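You operate a simulated robot arm through the tools that you are given. There is no shell and no other tool.

Carry out the task below with a simulated robot arm. There is one attempt and no reset: what you move stays moved.

## Task
Put things in order on the top of the steel bench. At the end: the silver pipe coupling from the top of the steel bench stands on top of the yellow digital gauge; the white plug-in block (marked "TEMP") from the top of the steel bench stands on top of the black pipe coupling; the gold small threaded pipe from the top of the steel bench stands where the gold relief valve stood; the gold relief valve from the top of the steel bench stands where the silver pipe coupling stood; whatever was shut is shut again. Leave all else as you found it, and nothing knocked over.

It is judged by the outcome, as a careful person would: the job done as asked, and still so three seconds after it is handed in. It fails if anything else is knocked over, pushed out of place, dropped, spilled or broken.

## Robot
A 5-joint arm with a two-finger parallel gripper, fixed in place. Base frame: the origin is at the foot of the arm, x ahead of it, y to its left, z up; the work surface is at about z = 0. Units: mm, rad, N and s.
With the tool pointing down near the work surface it reaches from about 260 to 600 mm from the base axis. Its first joint turns from -1.152 to 1.152 rad. The tool tilts only in the upright plane through the base axis and itself; it spins freely about its own axis. Payload 1.57 kg.
The tool frame sits at the grasp point between the pads (the TCP): z along the fingers, y along the line on which they close. The tips reach 30 mm beyond it. Largest opening 80 mm; finger width 17, thickness 12; the body of the gripper, 40 by 82 mm, starts 80 mm behind the TCP.
Orientation is that of the tool frame in the base frame, as [roll, pitch, yaw] about the fixed x, y, z axes, in that order (R = Rz(yaw) Ry(pitch) Rx(roll)). With the fingers straight down and closing along the base's y, the tool's x points along the base's -x, its y along +y and its z along -z.

## Interface
- The arm moves only by the tool send_rows. Its argument "rows" is a list of rows, each a list of 7 numbers: the shift along the base's x, y, z in m, then the turn, a rotation vector about the base's x, y, z in rad, then the finger opening in m, from 0 to 0.08. In form: [[x, y, z, wx, wy, wz, claw], ...]. A call has 1 to 20 rows; each row is the pose to reach, as a shift and turn from the pose commanded when the call began. Rows are played at 5 a second. More than 50 mm and 0.15 rad between two rows, or a gripper value outside its range, and nothing of the call is played. A pose out of reach is approached as far as the arm can. The call stops where the force on the tool passes 40 N (or 10 N more than at its start, if that is more) or the arm is blocked; 0.2 s more then pass. Each finger travels about 153 mm/s and halts on what it meets, pressing with about 24 N; the grip force reading is that of the motor and also rises with nothing between the fingers. The clock runs only during rows and for 0.2 s after the last one: add rows that repeat a pose to give the fingers time. It gives the time, the measured TCP pose, the force on the tool (base axes), the opening and the grip force at its end, in the units of the frame above (readings bear some noise), with the torque about the TCP (base axes, N m) and any sound that the robot's microphone picked up.
- Cameras (640 x 400 px; columns grow to the right, rows downward): "scene" is fixed at [41.2, 400.8, 528.3]; the picture's right is [-0.73, -0.69, 0.00], its down [-0.41, 0.44, -0.80] and it looks along [0.55, -0.58, -0.60] (base axes); focal length 343 px, centre (320, 200). "wrist" rides on the gripper at [72, -7, -122] in the tool frame; the picture's right is [0.09, 1.00, 0.00], its down [-0.84, 0.08, -0.54] and it looks along [-0.54, 0.05, 0.84] (tool axes); focal length 238 px, centre (320, 200). There is no depth. A picture from a camera that has moved, and an enlarged one, comes with that camera's place and axes in the base frame and with its lens. The place of the scene camera against the robot may be out by one fixed shift of up to 12 mm in any direction.
- capture(camera): a new picture of that camera. The clock stands still meanwhile.
- inspect(camera, box): a new picture of the part [left, top, right, bottom] of that camera's present view, enlarged. The clock stands still meanwhile.
- close_job(): hands the job in; it is judged then, once.

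Nothing tells you positions but the pictures and the camera data. Unless the task says otherwise, let go and move clear before handing in.

The tools are called after "Emit:" as name(argument=value, ...) on one line, values as JSON. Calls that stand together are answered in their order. send_rows: Moves the arm, as the interface text tells. Its arguments: {"type":"object","properties":{"rows":{"type":"array"}},"required":["rows"]} The other tools are called the same way: capture (camera) takes a picture; inspect (camera, box) takes an enlarged picture of a part of a camera's view; close_job () hands the job in.

At the start:

```text
t: 0.0
eef_pos: [315.1, -37.1, 247.5]
orientation: [-3.141, -0.001, 3.141]
wrist_force: [0.1, -0.1, 0.1]
moment: [-0.02, -0.02, -0.02]
grip_width: 80.2
grip_force: 0.1
```

scene: 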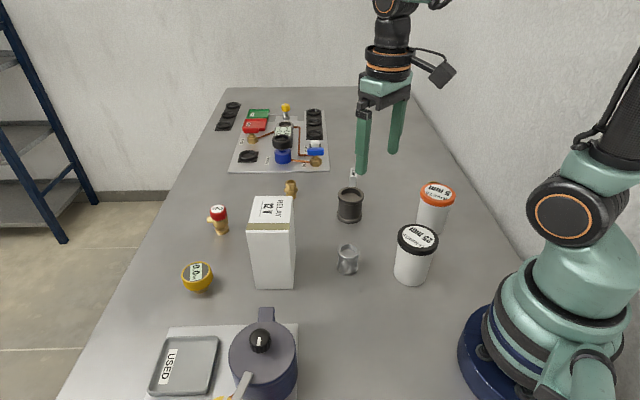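
wrist: 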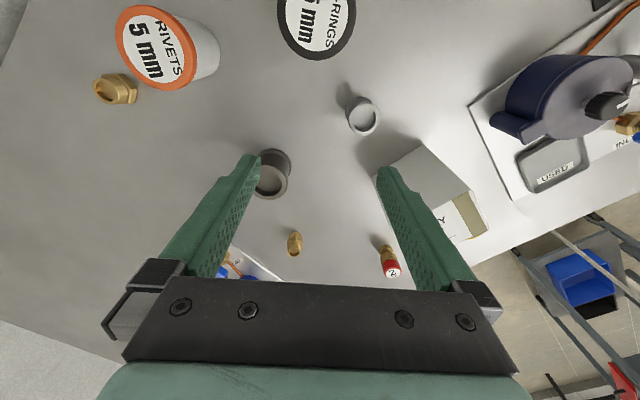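

I see a bench with a black coupling, a silver coupling, a yellow gauge, a relief valve with a red cap, a small gold pipe, jars, a box, and a tray. The "TEMP" block isn't located yet, so I'll look closer.

Emit:
inspect(camera="scene", box=[160, 160, 480, 360])

Emit:
inspect(camera="scene", box=[200, 80, 360, 180])

Emit:
inspect(camera="scene", box=[130, 280, 330, 400])

Emit:
inspect(camera="wrist", box=[80, 0, 400, 200])

Emit:
inspect(camera="wrist", box=[400, 0, 640, 150])

Emit:
inspect(camera="wrist", box=[200, 130, 520, 330])

```text
2.00 times, centred on (320, 260) of scene
camera zoom: at [41.2, 400.8, 528.3], right [-0.73, -0.69, 0.0], down [-0.41, 0.44, -0.8], along [0.55, -0.58, -0.6], focal length 686 px, centre (320, 80)
```

zoom: 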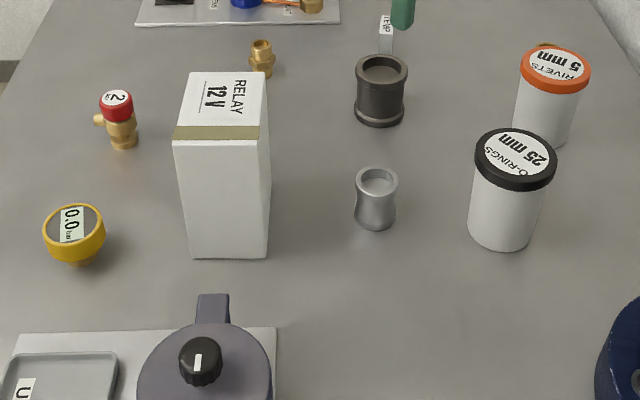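

```text
4.00 times, centred on (280, 130) of scene
camera zoom: at [41.2, 400.8, 528.3], right [-0.73, -0.69, 0.0], down [-0.41, 0.44, -0.8], along [0.55, -0.58, -0.6], focal length 1372 px, centre (480, 480)
```

zoom: 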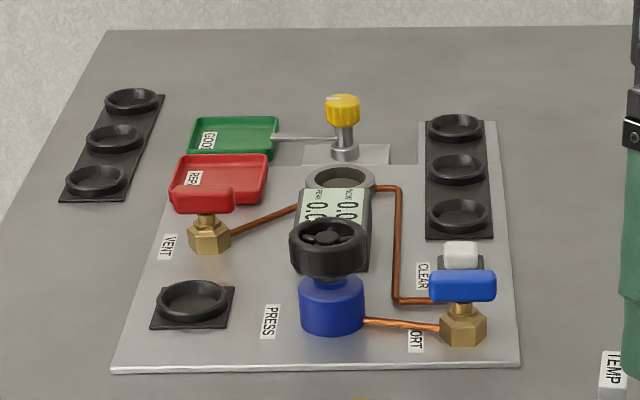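

```text
3.20 times, centred on (230, 340) of scene
camera zoom: at [41.2, 400.8, 528.3], right [-0.73, -0.69, 0.0], down [-0.41, 0.44, -0.8], along [0.55, -0.58, -0.6], focal length 1097 px, centre (608, -248)
```

zoom: 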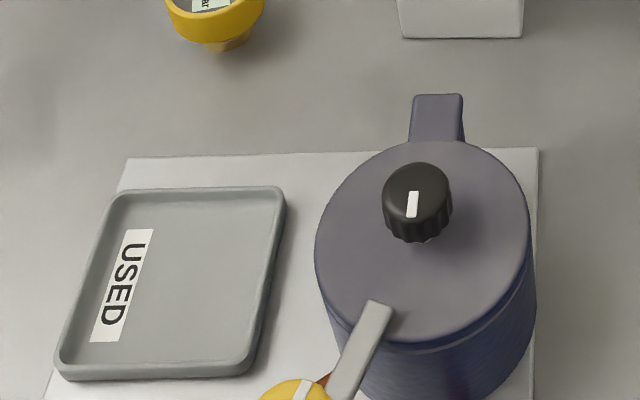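

```text
2.00 times, centred on (240, 100) of wrist
camera zoom: at [242.8, -43.3, 369.7], right [-0.09, 1.0, 0.0], down [0.84, 0.08, 0.54], along [0.54, 0.05, -0.84], focal length 477 px, centre (480, 400)
```

zoom: 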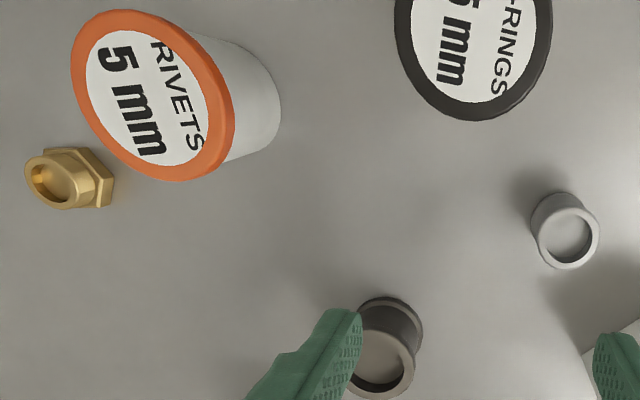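

```text
2.67 times, centred on (520, 75) of wrist
camera zoom: at [242.8, -43.3, 369.7], right [-0.09, 1.0, 0.0], down [0.84, 0.08, 0.54], along [0.54, 0.05, -0.84], focal length 636 px, centre (-213, 533)
```

zoom: 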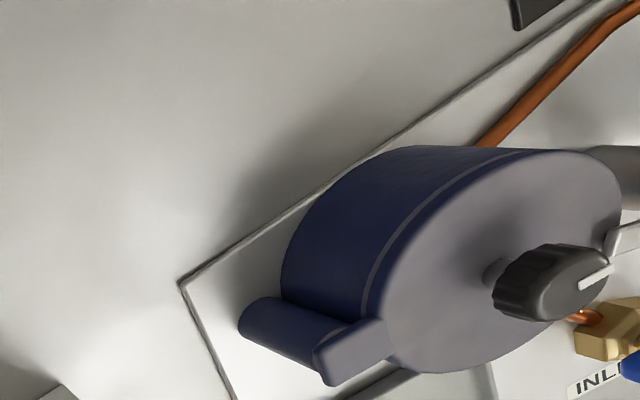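

```text
2.00 times, centred on (360, 230) of wrist
camera zoom: at [242.8, -43.3, 369.7], right [-0.09, 1.0, 0.0], down [0.84, 0.08, 0.54], along [0.54, 0.05, -0.84], focal length 477 px, centre (240, 140)
```

zoom: 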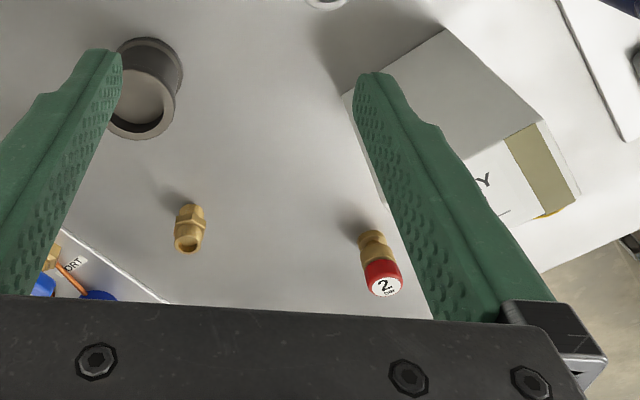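

Silver coupling is near (315,18), black coupling near (425,-103), valve near (590,128), small pipe near (570,-64), gauge near (490,250) and TEMP block near (500,-215). I'll fly at height to survey the left side, then the right.

Emit:
send_rows(rows=[[0.005, 0.045, 0.01, 0, 0, 0, 0.08], [0.01, 0.09, 0.02, 0, 0, 0, 0.08], [0.015, 0.13, 0.03, 0, 0, 0, 0.08], [0.015, 0.17, 0.03, 0, 0, 0, 0.08], [0.015, 0.17, 0.03, 0, 0, 0, 0.08]])

Emit:
capture(camera="wrist")

Emit:
capture(camera="scene")

```text
t: 1.2
eef_pos: [329.8, 130.1, 275.8]
orientation: [3.141, -0.001, -3.142]
wrist_force: [-0.4, -0.3, 0.0]
moment: [0.01, 0.01, 0.05]
grip_width: 80.2
grip_force: 0.0
```

```text
taken
camera wrist: at [258.1, 126.0, 397.8], right [-0.09, 1.0, 0.0], down [0.84, 0.08, 0.54], along [0.54, 0.05, -0.84], focal length 238 px, centre (320, 200)
```

wrist: 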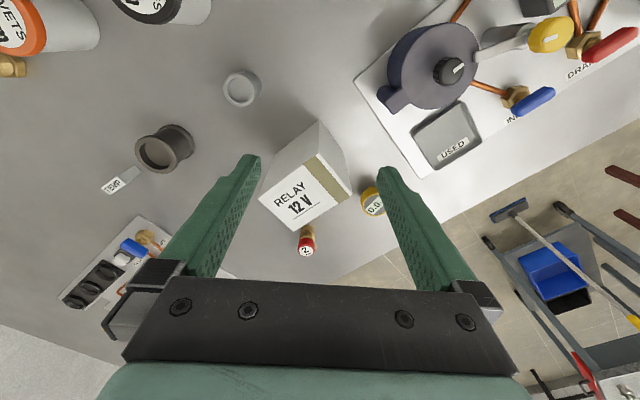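

```text
taken
```

scene: 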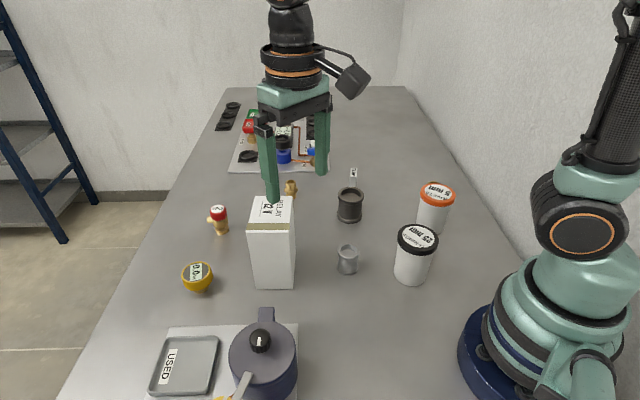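

The TEMP block is behind the black coupling, and the table items are clear. I'll enlarge key parts for measurement.

Emit:
inspect(camera="wrist", box=[80, 60, 280, 210])

Emit:
inspect(camera="wrist", box=[240, 110, 400, 270])

Emit:
inspect(camera="scene", box=[320, 150, 480, 290])

Emit:
inspect(camera="scene", box=[170, 170, 310, 300])

```text
2.67 times, centred on (180, 135) of wrist
camera zoom: at [258.1, 126.0, 397.8], right [-0.09, 1.0, 0.0], down [0.84, 0.08, 0.54], along [0.54, 0.05, -0.84], focal length 636 px, centre (693, 373)
```

zoom: 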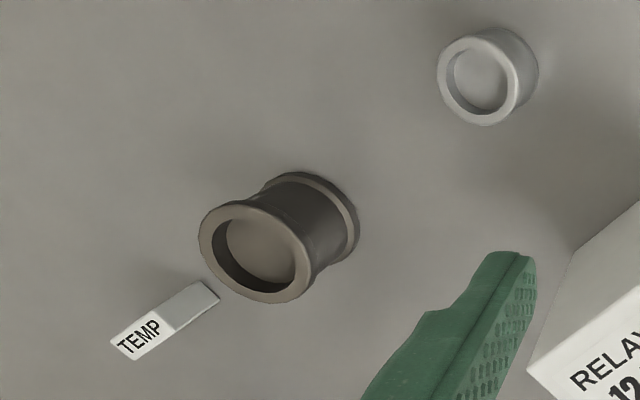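

```text
2.50 times, centred on (320, 190) of wrist
camera zoom: at [258.1, 126.0, 397.8], right [-0.09, 1.0, 0.0], down [0.84, 0.08, 0.54], along [0.54, 0.05, -0.84], focal length 596 px, centre (320, 225)
```

zoom: 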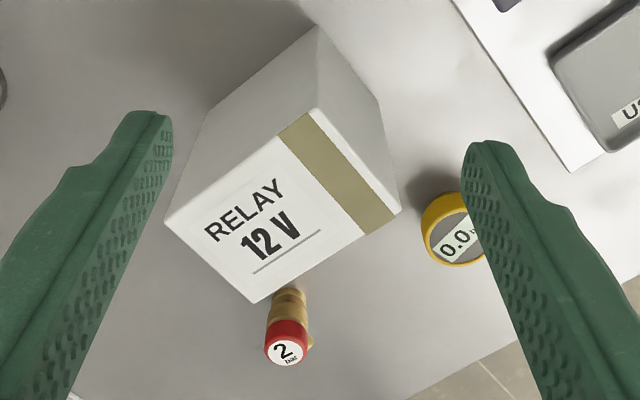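

```text
2.86 times, centred on (400, 220) of scene
camera zoom: at [41.2, 400.8, 528.3], right [-0.73, -0.69, 0.0], down [-0.41, 0.44, -0.8], along [0.55, -0.58, -0.6], focal length 980 px, centre (91, 143)
```

zoom: 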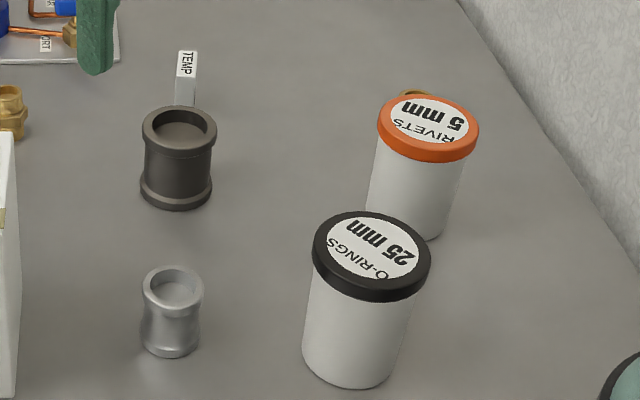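

```text
3.08 times, centred on (240, 235) of scene
camera zoom: at [41.2, 400.8, 528.3], right [-0.73, -0.69, 0.0], down [-0.41, 0.44, -0.8], along [0.55, -0.58, -0.6], focal length 1055 px, centre (566, 92)
```

zoom: 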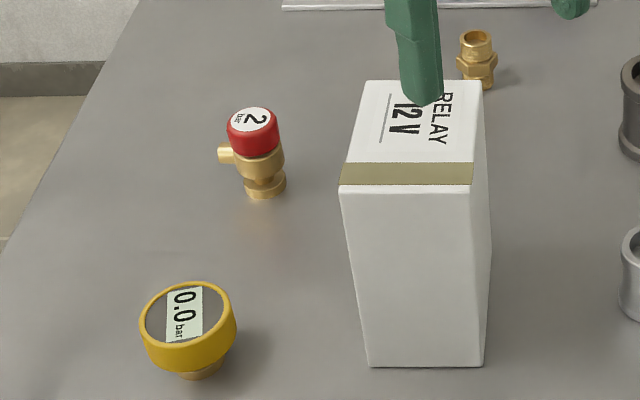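

Silver coupling works out at about (317,21), roughly 42 mm wide and 47 mm tall. I'll hover above it to fine-align.

Emit:
send_rows(rows=[[-0.003, -0.036, 0, 0, 0, 0, 0.08], [-0.008, -0.073, 0, 0, 0, 0, 0.08], [-0.013, -0.109, -0.02, 0, 0, 0, 0.08], [-0.013, -0.109, -0.06, 0, 0, 0, 0.08], [-0.013, -0.109, -0.1, 0, 0, 0, 0.08], [-0.013, -0.109, -0.136, 0, 0, 0, 0.08], [-0.013, -0.109, -0.136, 0, 0, 0, 0.08]])

Emit:
capture(camera="wrist")

Emit:
capture(camera="scene")

```text
t: 2.8
eef_pos: [315.1, 25.0, 141.1]
orientation: [3.142, 0.001, 3.141]
wrist_force: [-0.2, 0.7, 0.3]
moment: [0.01, -0.02, 0.02]
grip_width: 80.1
grip_force: 0.0
```

```text
taken
camera wrist: at [243.5, 18.6, 261.8], right [-0.09, 1.0, 0.0], down [0.84, 0.08, 0.54], along [0.54, 0.05, -0.84], focal length 238 px, centre (320, 200)
```

wrist: 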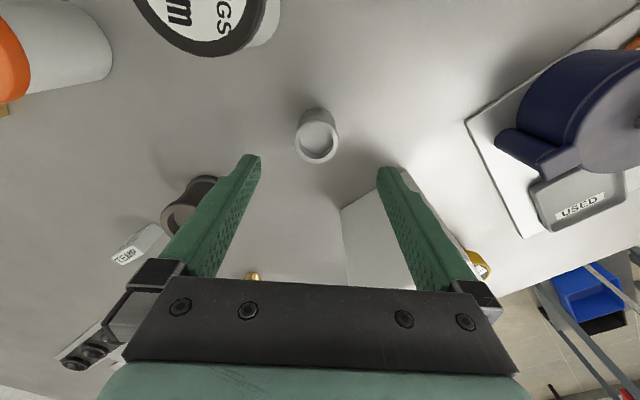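

```text
taken
```

scene: 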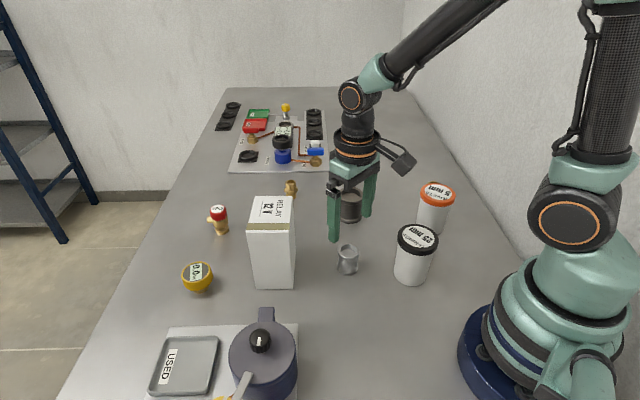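

Emit:
inspect(camera="wrist", box=[240, 80, 400, 180])

Emit:
inspect(camera="scene", box=[300, 170, 460, 290])

```text
4.00 times, centred on (320, 130) of wrist
camera zoom: at [243.5, 18.6, 261.8], right [-0.09, 1.0, 0.0], down [0.84, 0.08, 0.54], along [0.54, 0.05, -0.84], focal length 953 px, centre (320, 480)
```

zoom: 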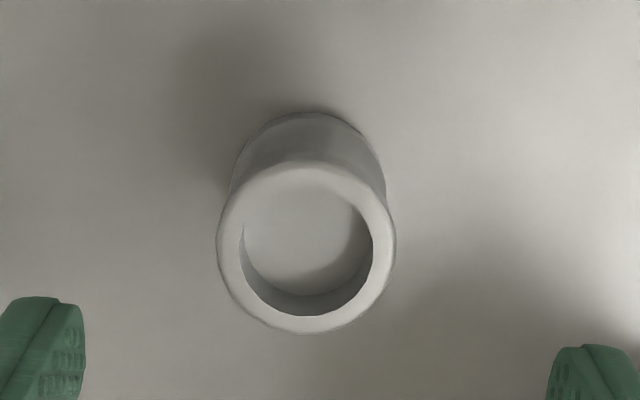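

```text
3.33 times, centred on (380, 230) of scene
camera zoom: at [41.3, 400.8, 528.3], right [-0.73, -0.69, 0.0], down [-0.41, 0.44, -0.8], along [0.55, -0.58, -0.6], focal length 1143 px, centre (120, 100)
```

zoom: 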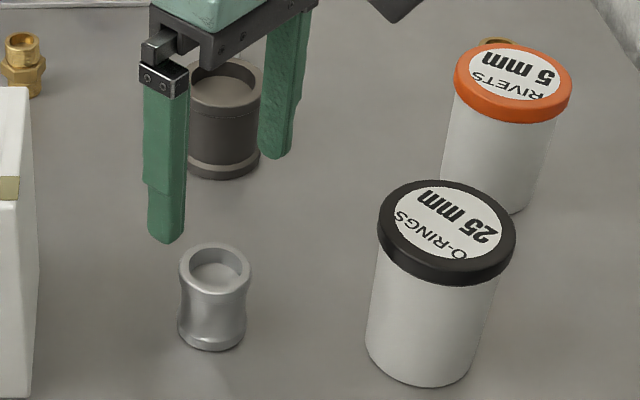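

Silver coupling centre is about (316.5, 22), 3 mm to the right of the TCP. I'll align, descend until the tips are about 10 mm above the bench, and grip.

Emit:
send_rows(rows=[[0.001, -0.0033, 0, 0, 0, 0, 0.08], [0.001, -0.0033, -0.03, 0, 0, 0, 0.08], [0.001, -0.0033, -0.06, 0, 0, 0, 0.08], [0.001, -0.0033, -0.085, 0, 0, 0, 0.08], [0.001, -0.0033, -0.101, 0, 0, 0, 0.08], [0.001, -0.0033, -0.101, 0, 0, 0, 0.08]])

Emit:
capture(camera="wrist")

Emit:
inspect(camera="scene", box=[260, 170, 460, 310])

```text
t: 4.2
eef_pos: [318.9, 21.6, 40.0]
orientation: [-3.141, 0.001, 3.141]
wrist_force: [0.4, 0.3, 0.5]
moment: [0.01, 0.0, 0.04]
grip_width: 80.1
grip_force: 0.1
```

```text
taken
camera wrist: at [246.3, 15.4, 162.1], right [-0.09, 1.0, 0.0], down [0.84, 0.08, 0.54], along [0.54, 0.05, -0.84], focal length 238 px, centre (320, 200)
```

wrist: 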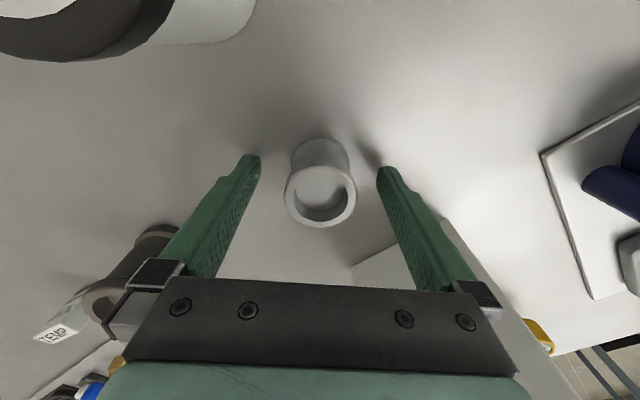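

```text
2.86 times, centred on (360, 240) of scene
camera zoom: at [41.3, 400.8, 528.3], right [-0.73, -0.69, 0.0], down [-0.41, 0.44, -0.8], along [0.55, -0.58, -0.6], focal length 980 px, centre (206, 86)
```

zoom: 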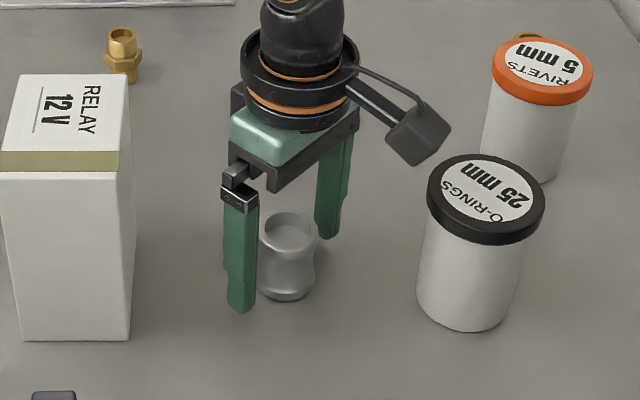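

Emit:
inspect(camera="wrist", box=[240, 120, 400, 240])

```text
3.33 times, centred on (320, 180) of wrist
camera zoom: at [246.3, 15.4, 162.1], right [-0.09, 1.0, 0.0], down [0.84, 0.08, 0.54], along [0.54, 0.05, -0.84], focal length 794 px, centre (320, 267)
```

zoom: 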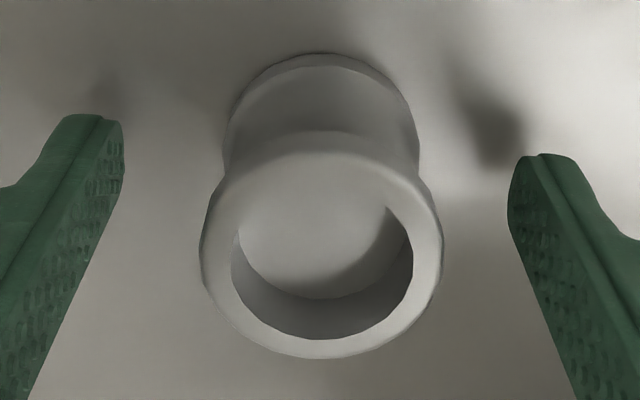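

The coupling is centred between the fingers. I'll shift 2 mm back and close the grip.

Emit:
send_rows(rows=[[-0.002, 0, 0, 0, 0, 0, 0.08], [-0.002, 0, 0, 0, 0, 0, 0.05], [-0.002, 0, 0, 0, 0, 0, 0.03], [-0.002, 0, 0, 0, 0, 0, 0.0], [-0.002, 0, 0, 0, 0, 0, 0.0], [-0.002, 0, 0, 0, 0, 0, 0.0]])

```text
t: 5.6
eef_pos: [316.1, 20.9, 39.6]
orientation: [-3.141, 0.001, 3.141]
wrist_force: [-0.1, -0.7, 0.7]
moment: [-0.04, -0.03, 0.0]
grip_width: 41.3
grip_force: 24.2
```

Gripped at 41 mm. I'll lift straight up to clear the box, then travel over to view the gauge.

Emit:
send_rows(rows=[[0, 0, 0.01, 0, 0, 0, 0], [0, 0, 0.035, 0, 0, 0, 0], [0, 0, 0.07, 0, 0, 0, 0], [0, 0, 0.11, 0, 0, 0, 0], [0, 0, 0.15, 0, 0, 0, 0], [0, 0, 0.19, 0, 0, 0, 0], [0.01, 0.01, 0.205, 0, 0, 0, 0], [0.03, 0.03, 0.205, 0, 0, 0, 0], [0.055, 0.055, 0.205, 0, 0, 0, 0], [0.08, 0.08, 0.205, 0, 0, 0, 0], [0.105, 0.11, 0.205, 0, 0, 0, 0], [0.13, 0.14, 0.205, 0, 0, 0, 0], [0.15, 0.16, 0.205, 0, 0, 0, 0], [0.164, 0.174, 0.205, 0, 0, 0, 0], [0.164, 0.174, 0.205, 0, 0, 0, 0]])

Emit:
capture(camera="wrist")

Emit:
capture(camera="scene")

```text
t: 8.8
eef_pos: [479.7, 194.2, 245.6]
orientation: [3.141, 0.0, -3.141]
wrist_force: [-0.3, -0.2, 0.7]
moment: [0.01, 0.01, -0.02]
grip_width: 0.0
grip_force: 21.7
```

```text
taken
camera wrist: at [408.3, 188.3, 368.2], right [-0.09, 1.0, 0.0], down [0.84, 0.08, 0.54], along [0.54, 0.05, -0.84], focal length 238 px, centre (320, 200)
```

wrist: 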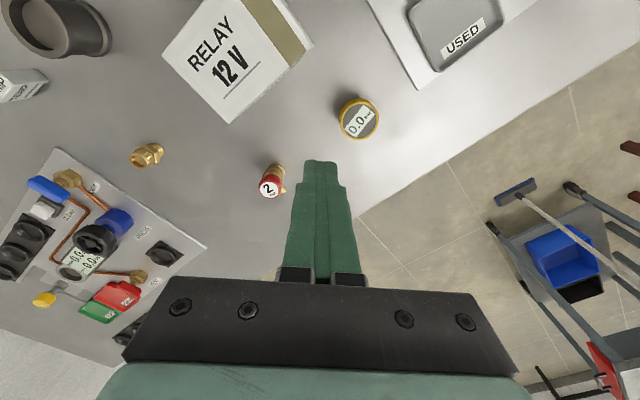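

```text
taken
```

scene: 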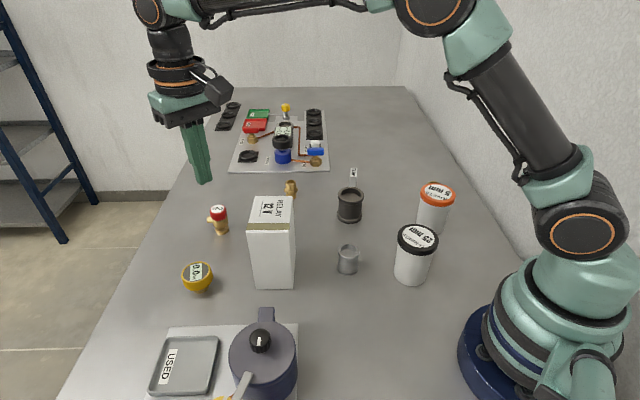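

The fingers closed on nothing: the coupling slipped and still stands on the bench. I'll check its state and use this view to measure the gauge and valve.

Emit:
inspect(camera="scene", box=[300, 170, 460, 290])

Emit:
inspect(camera="wrist", box=[230, 60, 430, 220])

Emit:
inspect(camera="wrist", box=[0, 0, 200, 160])

Emit:
inspect(camera="wrist", box=[0, 130, 220, 330])

```text
3.33 times, centred on (380, 230) of scene
camera zoom: at [41.3, 400.8, 528.3], right [-0.73, -0.69, 0.0], down [-0.41, 0.44, -0.8], along [0.55, -0.58, -0.6], focal length 1143 px, centre (120, 100)
```

zoom: 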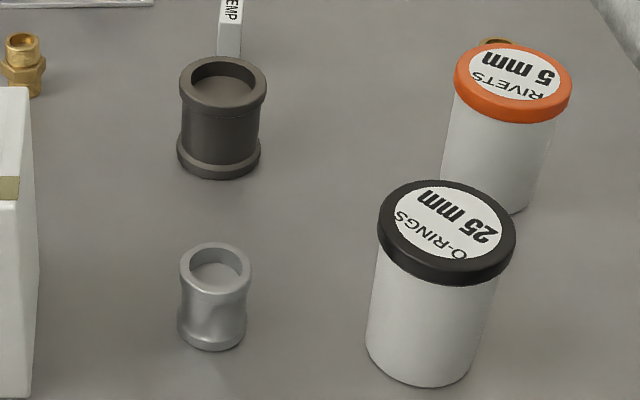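

```text
2.50 times, centred on (330, 140) of wrist
camera zoom: at [408.3, 188.3, 368.2], right [-0.09, 1.0, 0.0], down [0.84, 0.08, 0.54], along [0.54, 0.05, -0.84], focal length 596 px, centre (295, 350)
```

zoom: 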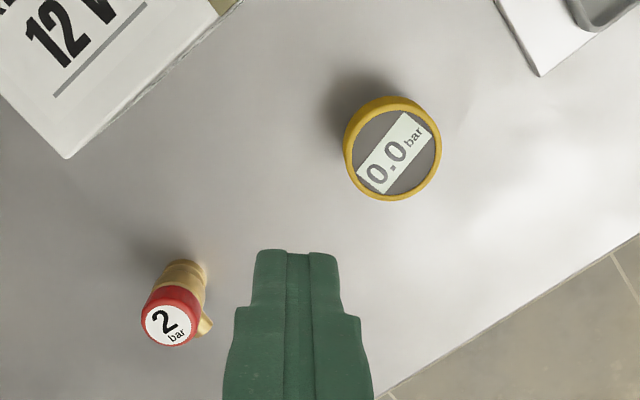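

```text
2.50 times, centred on (100, 80) of wrist
camera zoom: at [408.3, 188.3, 368.2], right [-0.09, 1.0, 0.0], down [0.84, 0.08, 0.54], along [0.54, 0.05, -0.84], focal length 596 px, centre (870, 500)
```

zoom: 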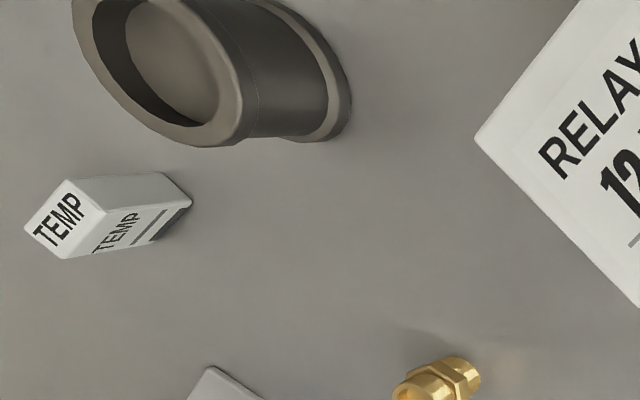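

```text
2.00 times, centred on (110, 230) of wrist
camera zoom: at [408.3, 188.3, 368.2], right [-0.09, 1.0, 0.0], down [0.84, 0.08, 0.54], along [0.54, 0.05, -0.84], focal length 477 px, centre (740, 140)
```

zoom: 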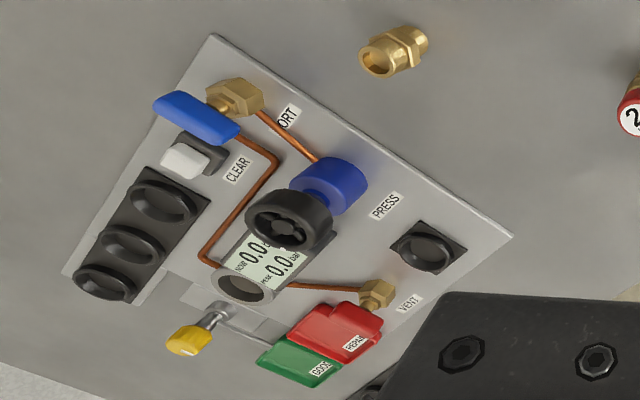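

The coupling is still standing exactly in place. The gauge is at about (486,248) and the valve at about (587,130). I'll go back and grip lower, then test-lift in small steps.

Emit:
send_rows(rows=[[-0.03, -0.03, 0, 0, 0, 0, 0.04], [-0.062, -0.065, 0, 0, 0, 0, 0.08], [-0.097, -0.1, 0, 0, 0, 0, 0.08], [-0.13, -0.137, 0, 0, 0, 0, 0.08], [-0.164, -0.174, 0, 0, 0, 0, 0.08], [-0.164, -0.174, -0.045, 0, 0, 0, 0.08], [-0.164, -0.174, -0.09, 0, 0, 0, 0.08], [-0.164, -0.174, -0.13, 0, 0, 0, 0.08], [-0.164, -0.174, -0.165, 0, 0, 0, 0.08], [-0.164, -0.174, -0.195, 0, 0, 0, 0.08], [-0.164, -0.174, -0.211, 0, 0, 0, 0.08], [-0.164, -0.174, -0.211, 0, 0, 0, 0.08]])

Emit:
inspect(camera="wrist", box=[240, 120, 400, 240])

Emit:
inspect(camera="scene", box=[280, 200, 420, 300])

```text
refused: row 5 steps farther than a row can; nothing moved
```

```text
3.33 times, centred on (320, 180) of wrist
camera zoom: at [408.3, 188.3, 368.2], right [-0.09, 1.0, 0.0], down [0.84, 0.08, 0.54], along [0.54, 0.05, -0.84], focal length 794 px, centre (320, 267)
```

zoom: 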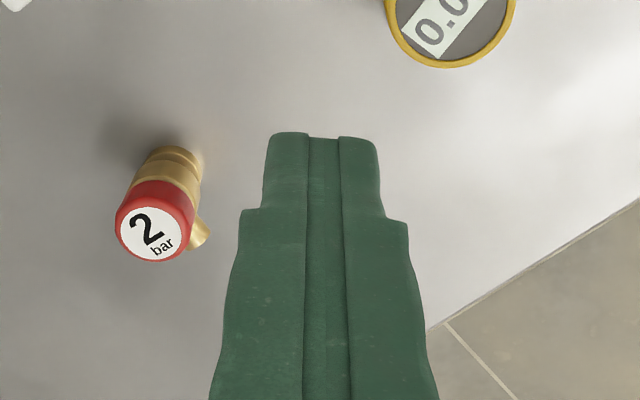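

```text
4.00 times, centred on (350, 250) of scene
camera zoom: at [41.3, 400.8, 528.3], right [-0.73, -0.69, 0.0], down [-0.41, 0.44, -0.8], along [0.55, -0.58, -0.6], focal length 1372 px, centre (200, 0)
```

zoom: 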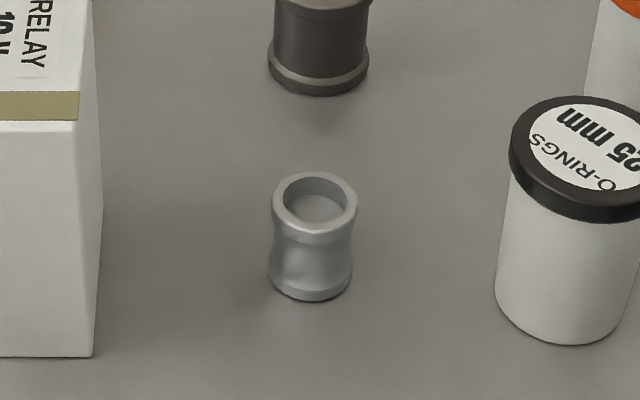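

The step was a hair too big and nothing moved; I'll resend with smaller steps.

Emit:
send_rows(rows=[[-0.03, -0.03, 0, 0, 0, 0, 0.04], [-0.062, -0.065, 0, 0, 0, 0, 0.08], [-0.093, -0.098, 0, 0, 0, 0, 0.08], [-0.123, -0.13, 0, 0, 0, 0, 0.08], [-0.15, -0.16, 0, 0, 0, 0, 0.08], [-0.164, -0.174, 0, 0, 0, 0, 0.08], [-0.164, -0.174, -0.045, 0, 0, 0, 0.08], [-0.164, -0.174, -0.09, 0, 0, 0, 0.08], [-0.164, -0.174, -0.13, 0, 0, 0, 0.08], [-0.164, -0.174, -0.165, 0, 0, 0, 0.08], [-0.164, -0.174, -0.195, 0, 0, 0, 0.08], [-0.164, -0.174, -0.211, 0, 0, 0, 0.08], [-0.164, -0.174, -0.211, 0, 0, 0, 0.08]])

Emit:
inspect(camera="wrist", box=[240, 120, 400, 240])

Emit:
inspect(camera="scene", box=[280, 200, 420, 300])

```text
t: 11.6
eef_pos: [316.4, 20.9, 34.6]
orientation: [3.141, -0.001, -3.142]
wrist_force: [0.2, 0.0, -0.2]
moment: [0.0, -0.03, 0.0]
grip_width: 80.0
grip_force: 0.1
```

```text
3.33 times, centred on (320, 180) of wrist
camera zoom: at [244.2, 15.1, 156.6], right [-0.09, 1.0, 0.0], down [0.84, 0.08, 0.54], along [0.54, 0.05, -0.84], focal length 794 px, centre (320, 267)
```

zoom: 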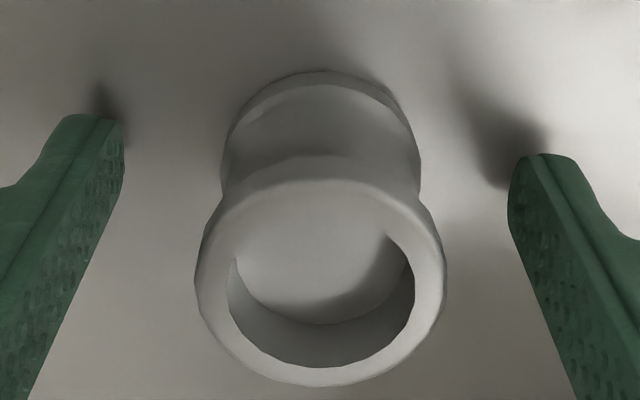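

```text
4.00 times, centred on (350, 250) of scene
camera zoom: at [41.3, 400.8, 528.3], right [-0.73, -0.69, 0.0], down [-0.41, 0.44, -0.8], along [0.55, -0.58, -0.6], focal length 1372 px, centre (200, 0)
```

zoom: 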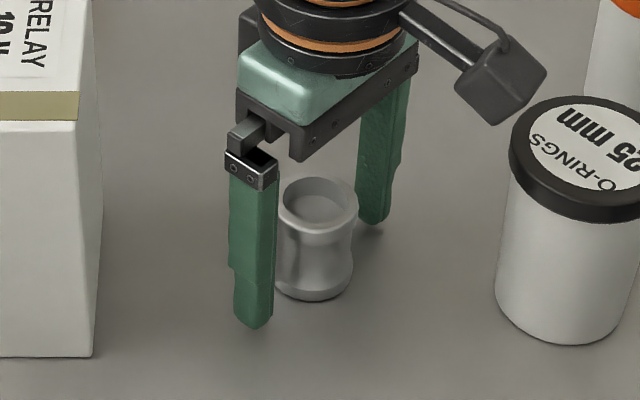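

Aligned again with tips about 5 mm above the bench. I'll close and do a small slow lift to test the hold.

Emit:
send_rows(rows=[[0, 0, 0, 0, 0, 0, 0.05], [0, 0, 0, 0, 0, 0, 0.03], [0, 0, 0, 0, 0, 0, 0.0], [0, 0, 0, 0, 0, 0, 0.0], [0, 0, 0, 0, 0, 0, 0.0], [0, 0, 0, 0, 0, 0, 0.0], [0, 0, 0.003, 0, 0, 0, 0.0], [0, 0, 0.006, 0, 0, 0, 0.0], [0, 0, 0.009, 0, 0, 0, 0.0], [0, 0, 0.012, 0, 0, 0, 0.0], [0, 0, 0.012, 0, 0, 0, 0.0]])

Emit:
inspect(camera="wrist", box=[240, 120, 400, 240])

Emit:
inspect(camera="scene", box=[280, 200, 420, 300])

```text
t: 14.0
eef_pos: [315.4, 19.1, 47.2]
orientation: [3.14, -0.001, -3.141]
wrist_force: [-0.3, 0.1, -1.3]
moment: [-0.01, 0.02, 0.04]
grip_width: 40.9
grip_force: 23.6
```

```text
3.33 times, centred on (320, 180) of wrist
camera zoom: at [244.0, 14.4, 169.5], right [-0.09, 1.0, 0.0], down [0.84, 0.08, 0.54], along [0.54, 0.05, -0.84], focal length 794 px, centre (320, 267)
```

zoom: 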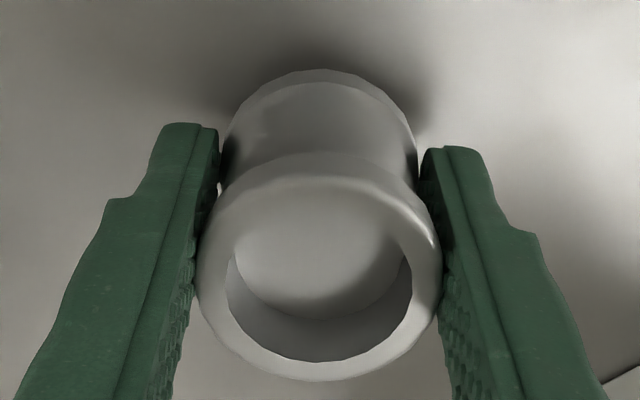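

```text
4.00 times, centred on (350, 250) of scene
camera zoom: at [41.3, 400.8, 528.3], right [-0.73, -0.69, 0.0], down [-0.41, 0.44, -0.8], along [0.55, -0.58, -0.6], focal length 1372 px, centre (200, 0)
```

zoom: 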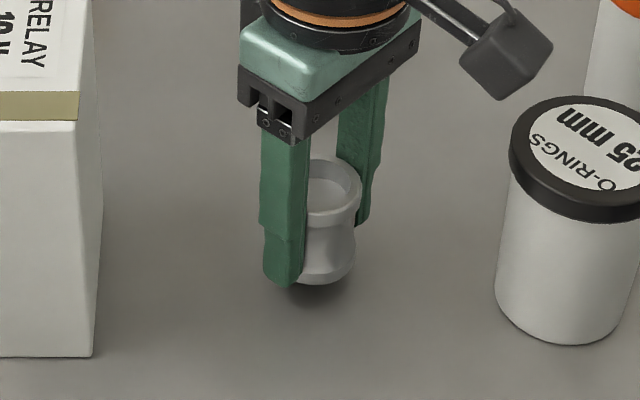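

It's lifted about 12 mm and held. I'll wait a second to see if it creeps in the grip.

Emit:
send_rows(rows=[[0, 0, 0.0, 0, 0, 0, 0.0], [0, 0, 0, 0, 0, 0, 0.0], [0, 0, 0, 0, 0, 0, 0.0], [0, 0, 0, 0, 0, 0, 0.0], [0, 0, 0, 0, 0, 0, 0.0]])

Emit:
inspect(camera="wrist", box=[240, 120, 400, 240])

```text
t: 15.2
eef_pos: [315.8, 20.2, 47.9]
orientation: [3.142, 0.0, 3.14]
wrist_force: [-0.1, 0.1, -1.8]
moment: [0.01, 0.01, 0.0]
grip_width: 40.8
grip_force: 24.3
```

```text
3.33 times, centred on (320, 180) of wrist
camera zoom: at [244.0, 14.4, 169.4], right [-0.09, 1.0, 0.0], down [0.84, 0.08, 0.54], along [0.54, 0.05, -0.84], focal length 794 px, centre (320, 267)
```

zoom: 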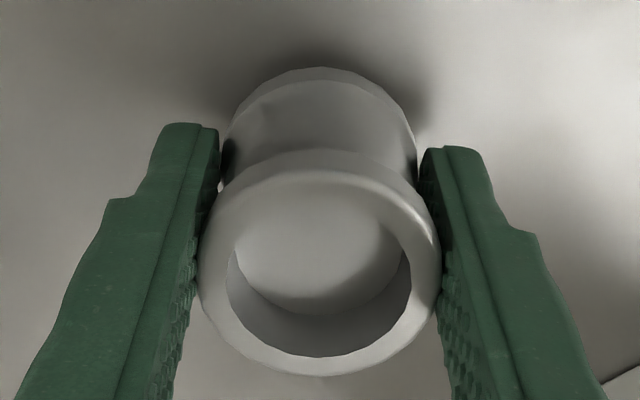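

It creeps about 1 mm/s because only the top flange is gripped. I'll set it back down, regrip as low as possible, and then move quickly.

Emit:
send_rows(rows=[[0, 0, -0.005, 0, 0, 0, 0.0], [0, 0, -0.009, 0, 0, 0, 0.0], [0, 0, -0.0095, 0, 0, 0, 0.0], [0, 0, -0.0095, 0, 0, 0, 0.05], [0, 0, -0.0095, 0, 0, 0, 0.055], [0, 0, -0.013, 0, 0, 0, 0.055], [0, 0, -0.0155, 0, 0, 0, 0.055], [0, 0, -0.0155, 0, 0, 0, 0.055]])

Emit:
inspect(camera="wrist", box=[240, 120, 400, 240])

Emit:
inspect(camera="scene", box=[280, 200, 420, 300])

```text
t: 17.0
eef_pos: [316.2, 19.4, 31.2]
orientation: [-3.141, 0.0, 3.141]
wrist_force: [0.2, -0.1, -0.2]
moment: [0.01, 0.01, -0.02]
grip_width: 54.8
grip_force: 0.0
```

```text
3.33 times, centred on (320, 180) of wrist
camera zoom: at [244.0, 14.0, 153.1], right [-0.09, 1.0, 0.0], down [0.84, 0.08, 0.54], along [0.54, 0.05, -0.84], focal length 794 px, centre (320, 267)
```

zoom: 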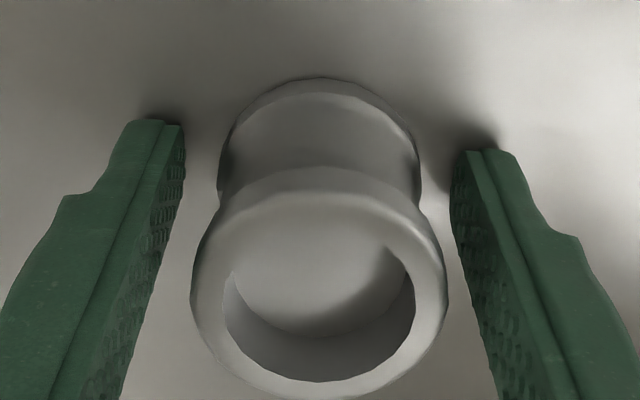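

```text
4.00 times, centred on (350, 250) of scene
camera zoom: at [41.2, 400.8, 528.3], right [-0.73, -0.69, 0.0], down [-0.41, 0.44, -0.8], along [0.55, -0.58, -0.6], focal length 1372 px, centre (200, 0)
```

zoom: 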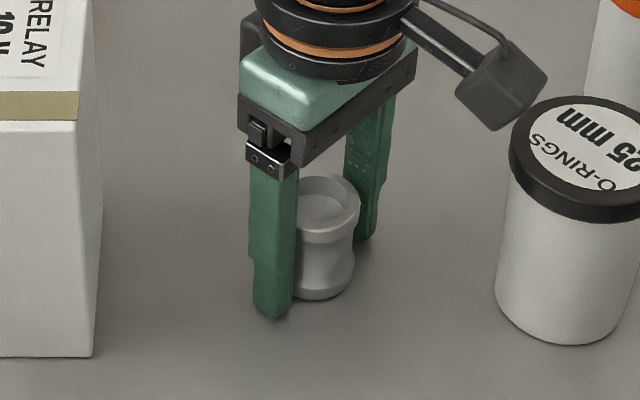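

The coupling is upright and centred with the tips about 1 mm above the bench. I'll grip and carry it quickly over the box to hover above the gauge.

Emit:
send_rows(rows=[[0, 0, 0, 0, 0, 0, 0.03], [0, 0, 0, 0, 0, 0, 0.0], [0, 0, 0, 0, 0, 0, 0.0], [0, 0, 0, 0, 0, 0, 0.0], [0, 0, 0.015, 0, 0, 0, 0.0], [0, 0, 0.05, 0, 0, 0, 0.0], [0.004, 0.006, 0.095, 0, 0, 0, 0.0], [0.017, 0.023, 0.138, 0, 0, 0, 0.0], [0.037, 0.05, 0.172, 0, 0, 0, 0.0], [0.064, 0.086, 0.18, 0, 0, 0, 0.0], [0.092, 0.124, 0.18, 0, 0, 0, 0.0], [0.12, 0.162, 0.178, 0, 0, 0, 0.0], [0.146, 0.197, 0.16, 0, 0, 0, 0.0], [0.163, 0.22, 0.13, 0, 0, 0, 0.0], [0.1694, 0.2279, 0.1, 0, 0, 0, 0.0], [0.1694, 0.2279, 0.09, 0, 0, 0, 0.0]])

Emit:
capture(camera="wrist")

Emit:
inspect(camera="scene", box=[120, 160, 320, 320])

```text
t: 20.4
eef_pos: [485.7, 247.8, 120.3]
orientation: [3.141, -0.001, 3.141]
wrist_force: [0.7, -1.3, -1.7]
moment: [0.01, 0.01, -0.03]
grip_width: 40.7
grip_force: 24.5
```

```text
taken
camera wrist: at [413.6, 242.5, 243.6], right [-0.09, 1.0, 0.0], down [0.84, 0.08, 0.54], along [0.54, 0.05, -0.84], focal length 238 px, centre (320, 200)
```

wrist: 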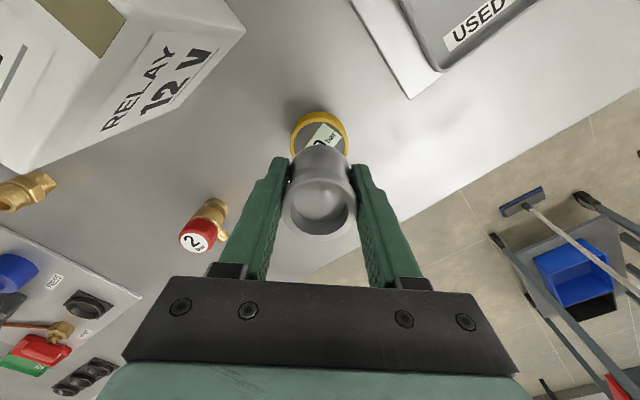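

```text
2.50 times, centred on (220, 240) of scene
camera zoom: at [41.3, 400.8, 528.3], right [-0.73, -0.69, 0.0], down [-0.41, 0.44, -0.8], along [0.55, -0.58, -0.6], focal length 857 px, centre (570, 100)
```

zoom: 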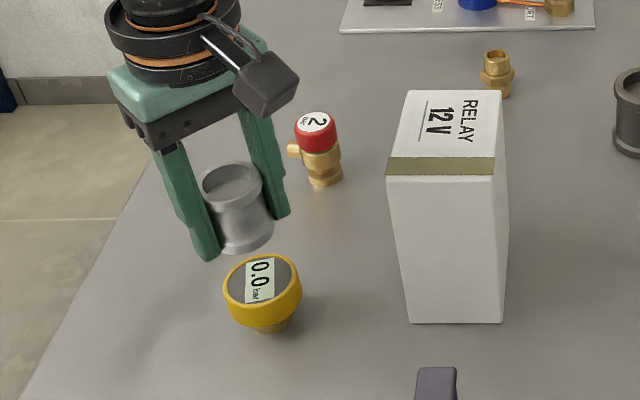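

The coupling is held above the gauge. I'll enlarge to check alignment before lowering.

Emit:
inspect(camera="wrist", box=[260, 90, 380, 250])

Emit:
inspect(camera="scene", box=[160, 190, 260, 300])

```text
2.50 times, centred on (320, 170) of wrist
camera zoom: at [413.6, 242.5, 243.6], right [-0.09, 1.0, 0.0], down [0.84, 0.08, 0.54], along [0.54, 0.05, -0.84], focal length 596 px, centre (320, 275)
```

zoom: 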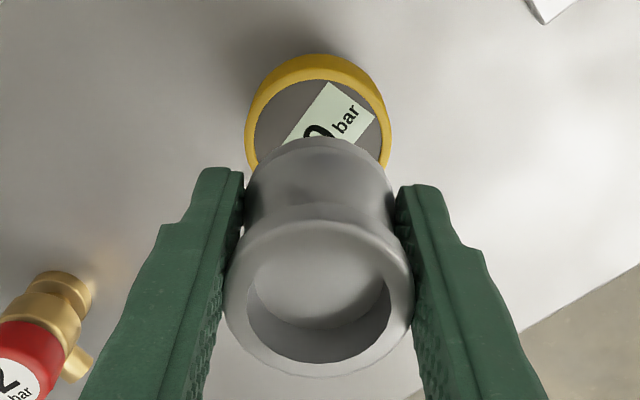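

```text
3.64 times, centred on (210, 245) of scene
camera zoom: at [41.3, 400.8, 528.3], right [-0.73, -0.69, 0.0], down [-0.41, 0.44, -0.8], along [0.55, -0.58, -0.6], focal length 1247 px, centre (720, 36)
```

zoom: 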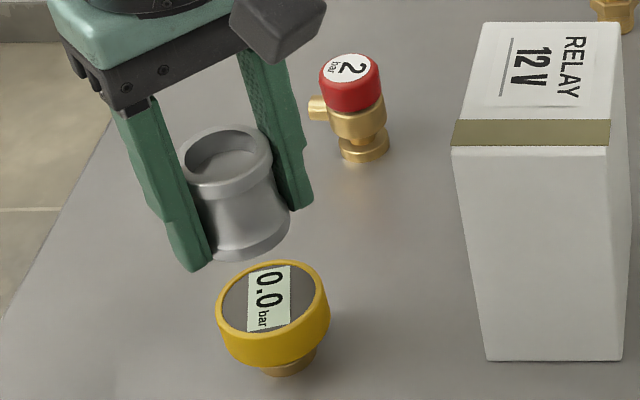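

The coupling lines up with the gauge centre to about 1 mm. I'll lower most of the way and then feel for contact.

Emit:
send_rows(rows=[[-0.0005, 0, -0.012, 0, 0, 0, 0.0], [-0.0005, 0, -0.022, 0, 0, 0, 0.0], [-0.0005, 0, -0.03, 0, 0, 0, 0.0], [-0.0005, 0, -0.034, 0, 0, 0, 0.0]])

Emit:
inspect(camera="scene", box=[160, 190, 260, 300])

Emit:
inspect(camera="wrist", box=[260, 90, 380, 250])

```text
t: 21.4
eef_pos: [484.8, 247.4, 86.9]
orientation: [-3.141, 0.0, -3.141]
wrist_force: [-0.3, 0.0, -1.6]
moment: [0.02, -0.05, 0.0]
grip_width: 40.8
grip_force: 24.3
```

```text
3.64 times, centred on (210, 245) of scene
camera zoom: at [41.3, 400.8, 528.3], right [-0.73, -0.69, 0.0], down [-0.41, 0.44, -0.8], along [0.55, -0.58, -0.6], focal length 1247 px, centre (720, 36)
```

zoom: 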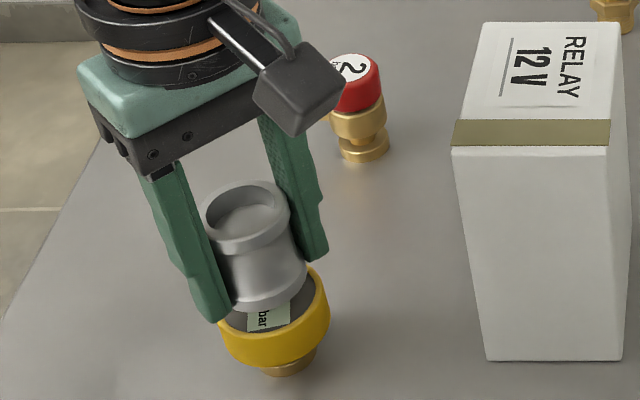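

```text
2.50 times, centred on (320, 170) of wrist
camera zoom: at [413.0, 242.1, 208.7], right [-0.09, 1.0, 0.0], down [0.84, 0.08, 0.54], along [0.54, 0.05, -0.84], focal length 596 px, centre (320, 275)
```

zoom: 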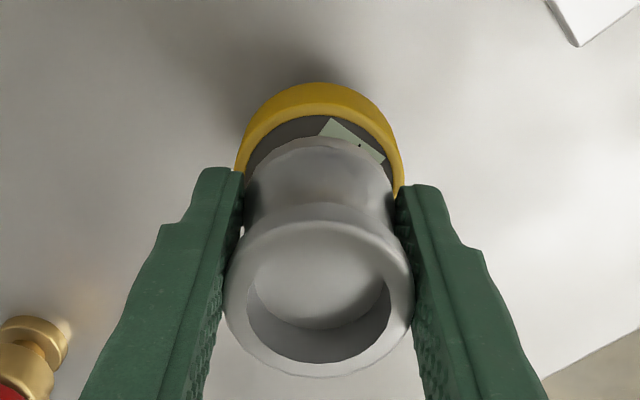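

About 6 mm to go. I'll lower in small steps and watch the force.

Emit:
send_rows(rows=[[0, 0, -0.002, 0, 0, 0, 0.0], [0, 0, -0.004, 0, 0, 0, 0.0], [0, 0, -0.005, 0, 0, 0, 0.0]])

Emit:
inspect(camera="scene", box=[160, 190, 260, 300])

```text
t: 22.2
eef_pos: [485.0, 247.4, 82.0]
orientation: [-3.142, 0.002, -3.141]
wrist_force: [-0.1, -0.8, -1.8]
moment: [0.03, -0.03, -0.02]
grip_width: 40.8
grip_force: 23.8
```

```text
3.64 times, centred on (210, 245) of scene
camera zoom: at [41.3, 400.8, 528.3], right [-0.73, -0.69, 0.0], down [-0.41, 0.44, -0.8], along [0.55, -0.58, -0.6], focal length 1247 px, centre (720, 36)
```

zoom: 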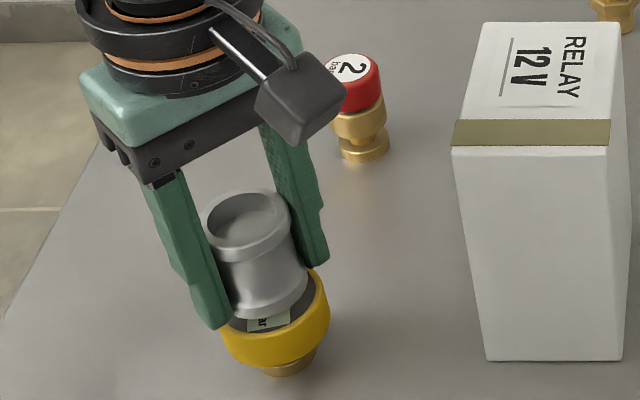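

Emit:
send_rows(rows=[[0, 0, -0.0015, 0, 0, 0, 0.0], [0, 0, -0.0025, 0, 0, 0, 0.0], [0, 0, -0.0025, 0, 0, 0, 0.0]])

Emit:
inspect(camera="scene", box=[160, 190, 260, 300])

Emit:
inspect(camera="wrist", box=[260, 90, 380, 250])

```text
t: 23.0
eef_pos: [485.8, 247.6, 79.4]
orientation: [-3.141, 0.001, -3.141]
wrist_force: [0.0, 0.4, -2.0]
moment: [-0.02, 0.0, 0.0]
grip_width: 40.8
grip_force: 23.9
```

```text
3.64 times, centred on (210, 245) of scene
camera zoom: at [41.3, 400.8, 528.3], right [-0.73, -0.69, 0.0], down [-0.41, 0.44, -0.8], along [0.55, -0.58, -0.6], focal length 1247 px, centre (720, 36)
```

zoom: 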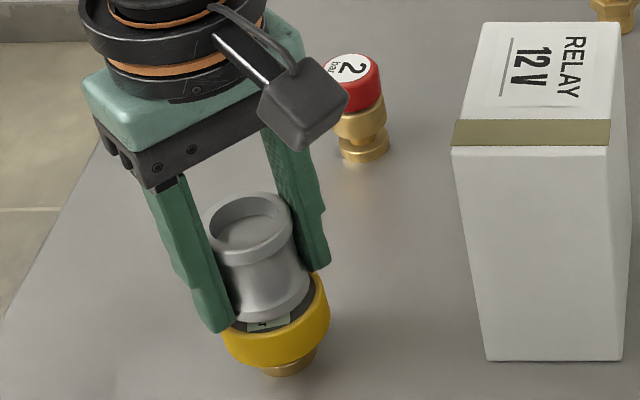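

```text
2.50 times, centred on (320, 170) of wrist
camera zoom: at [412.6, 242.3, 201.7], right [-0.09, 1.0, 0.0], down [0.84, 0.08, 0.54], along [0.54, 0.05, -0.84], focal length 596 px, centre (320, 275)
```

zoom: 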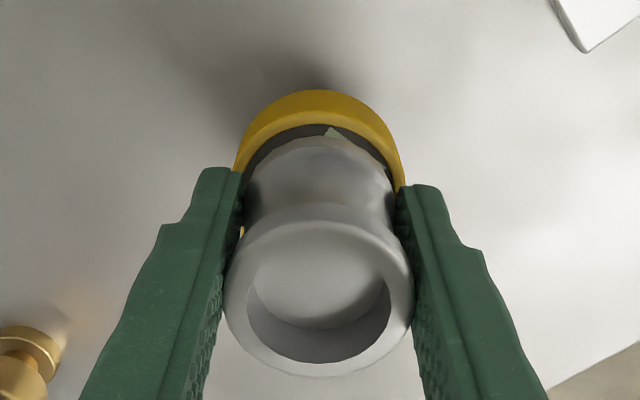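

Emit:
send_rows(rows=[[0, 0, -0.001, 0, 0, 0, 0.0], [0, 0, -0.002, 0, 0, 0, 0.0], [0, 0, -0.002, 0, 0, 0, 0.0]])

Emit:
inspect(camera="scene", box=[180, 220, 260, 300])

Emit:
inspect(camera="wrist", box=[280, 90, 360, 190])

```text
t: 23.8
eef_pos: [483.9, 247.2, 77.7]
orientation: [3.142, 0.0, 3.141]
wrist_force: [-0.7, 0.5, -0.9]
moment: [-0.01, 0.02, 0.0]
grip_width: 40.9
grip_force: 23.9
```

```text
5.00 times, centred on (220, 260) of scene
camera zoom: at [41.3, 400.8, 528.3], right [-0.73, -0.69, 0.0], down [-0.41, 0.44, -0.8], along [0.55, -0.58, -0.6], focal length 1715 px, centre (820, -100)
```

zoom: 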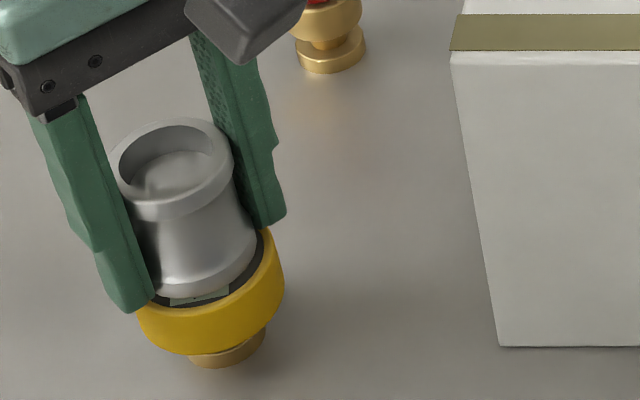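

```text
4.00 times, centred on (320, 140) of wrist
camera zoom: at [412.6, 242.5, 199.4], right [-0.09, 1.0, 0.0], down [0.84, 0.08, 0.54], along [0.54, 0.05, -0.84], focal length 953 px, centre (320, 440)
```

zoom: 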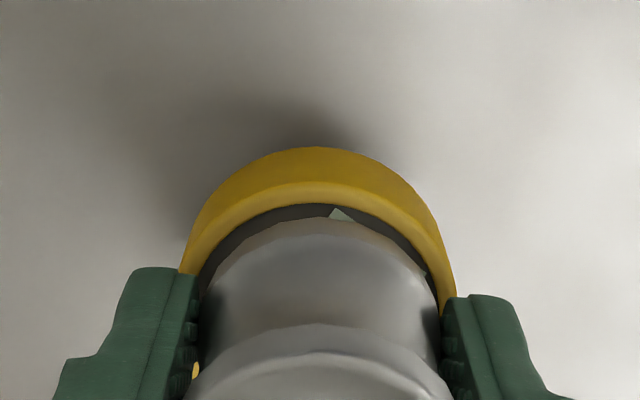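

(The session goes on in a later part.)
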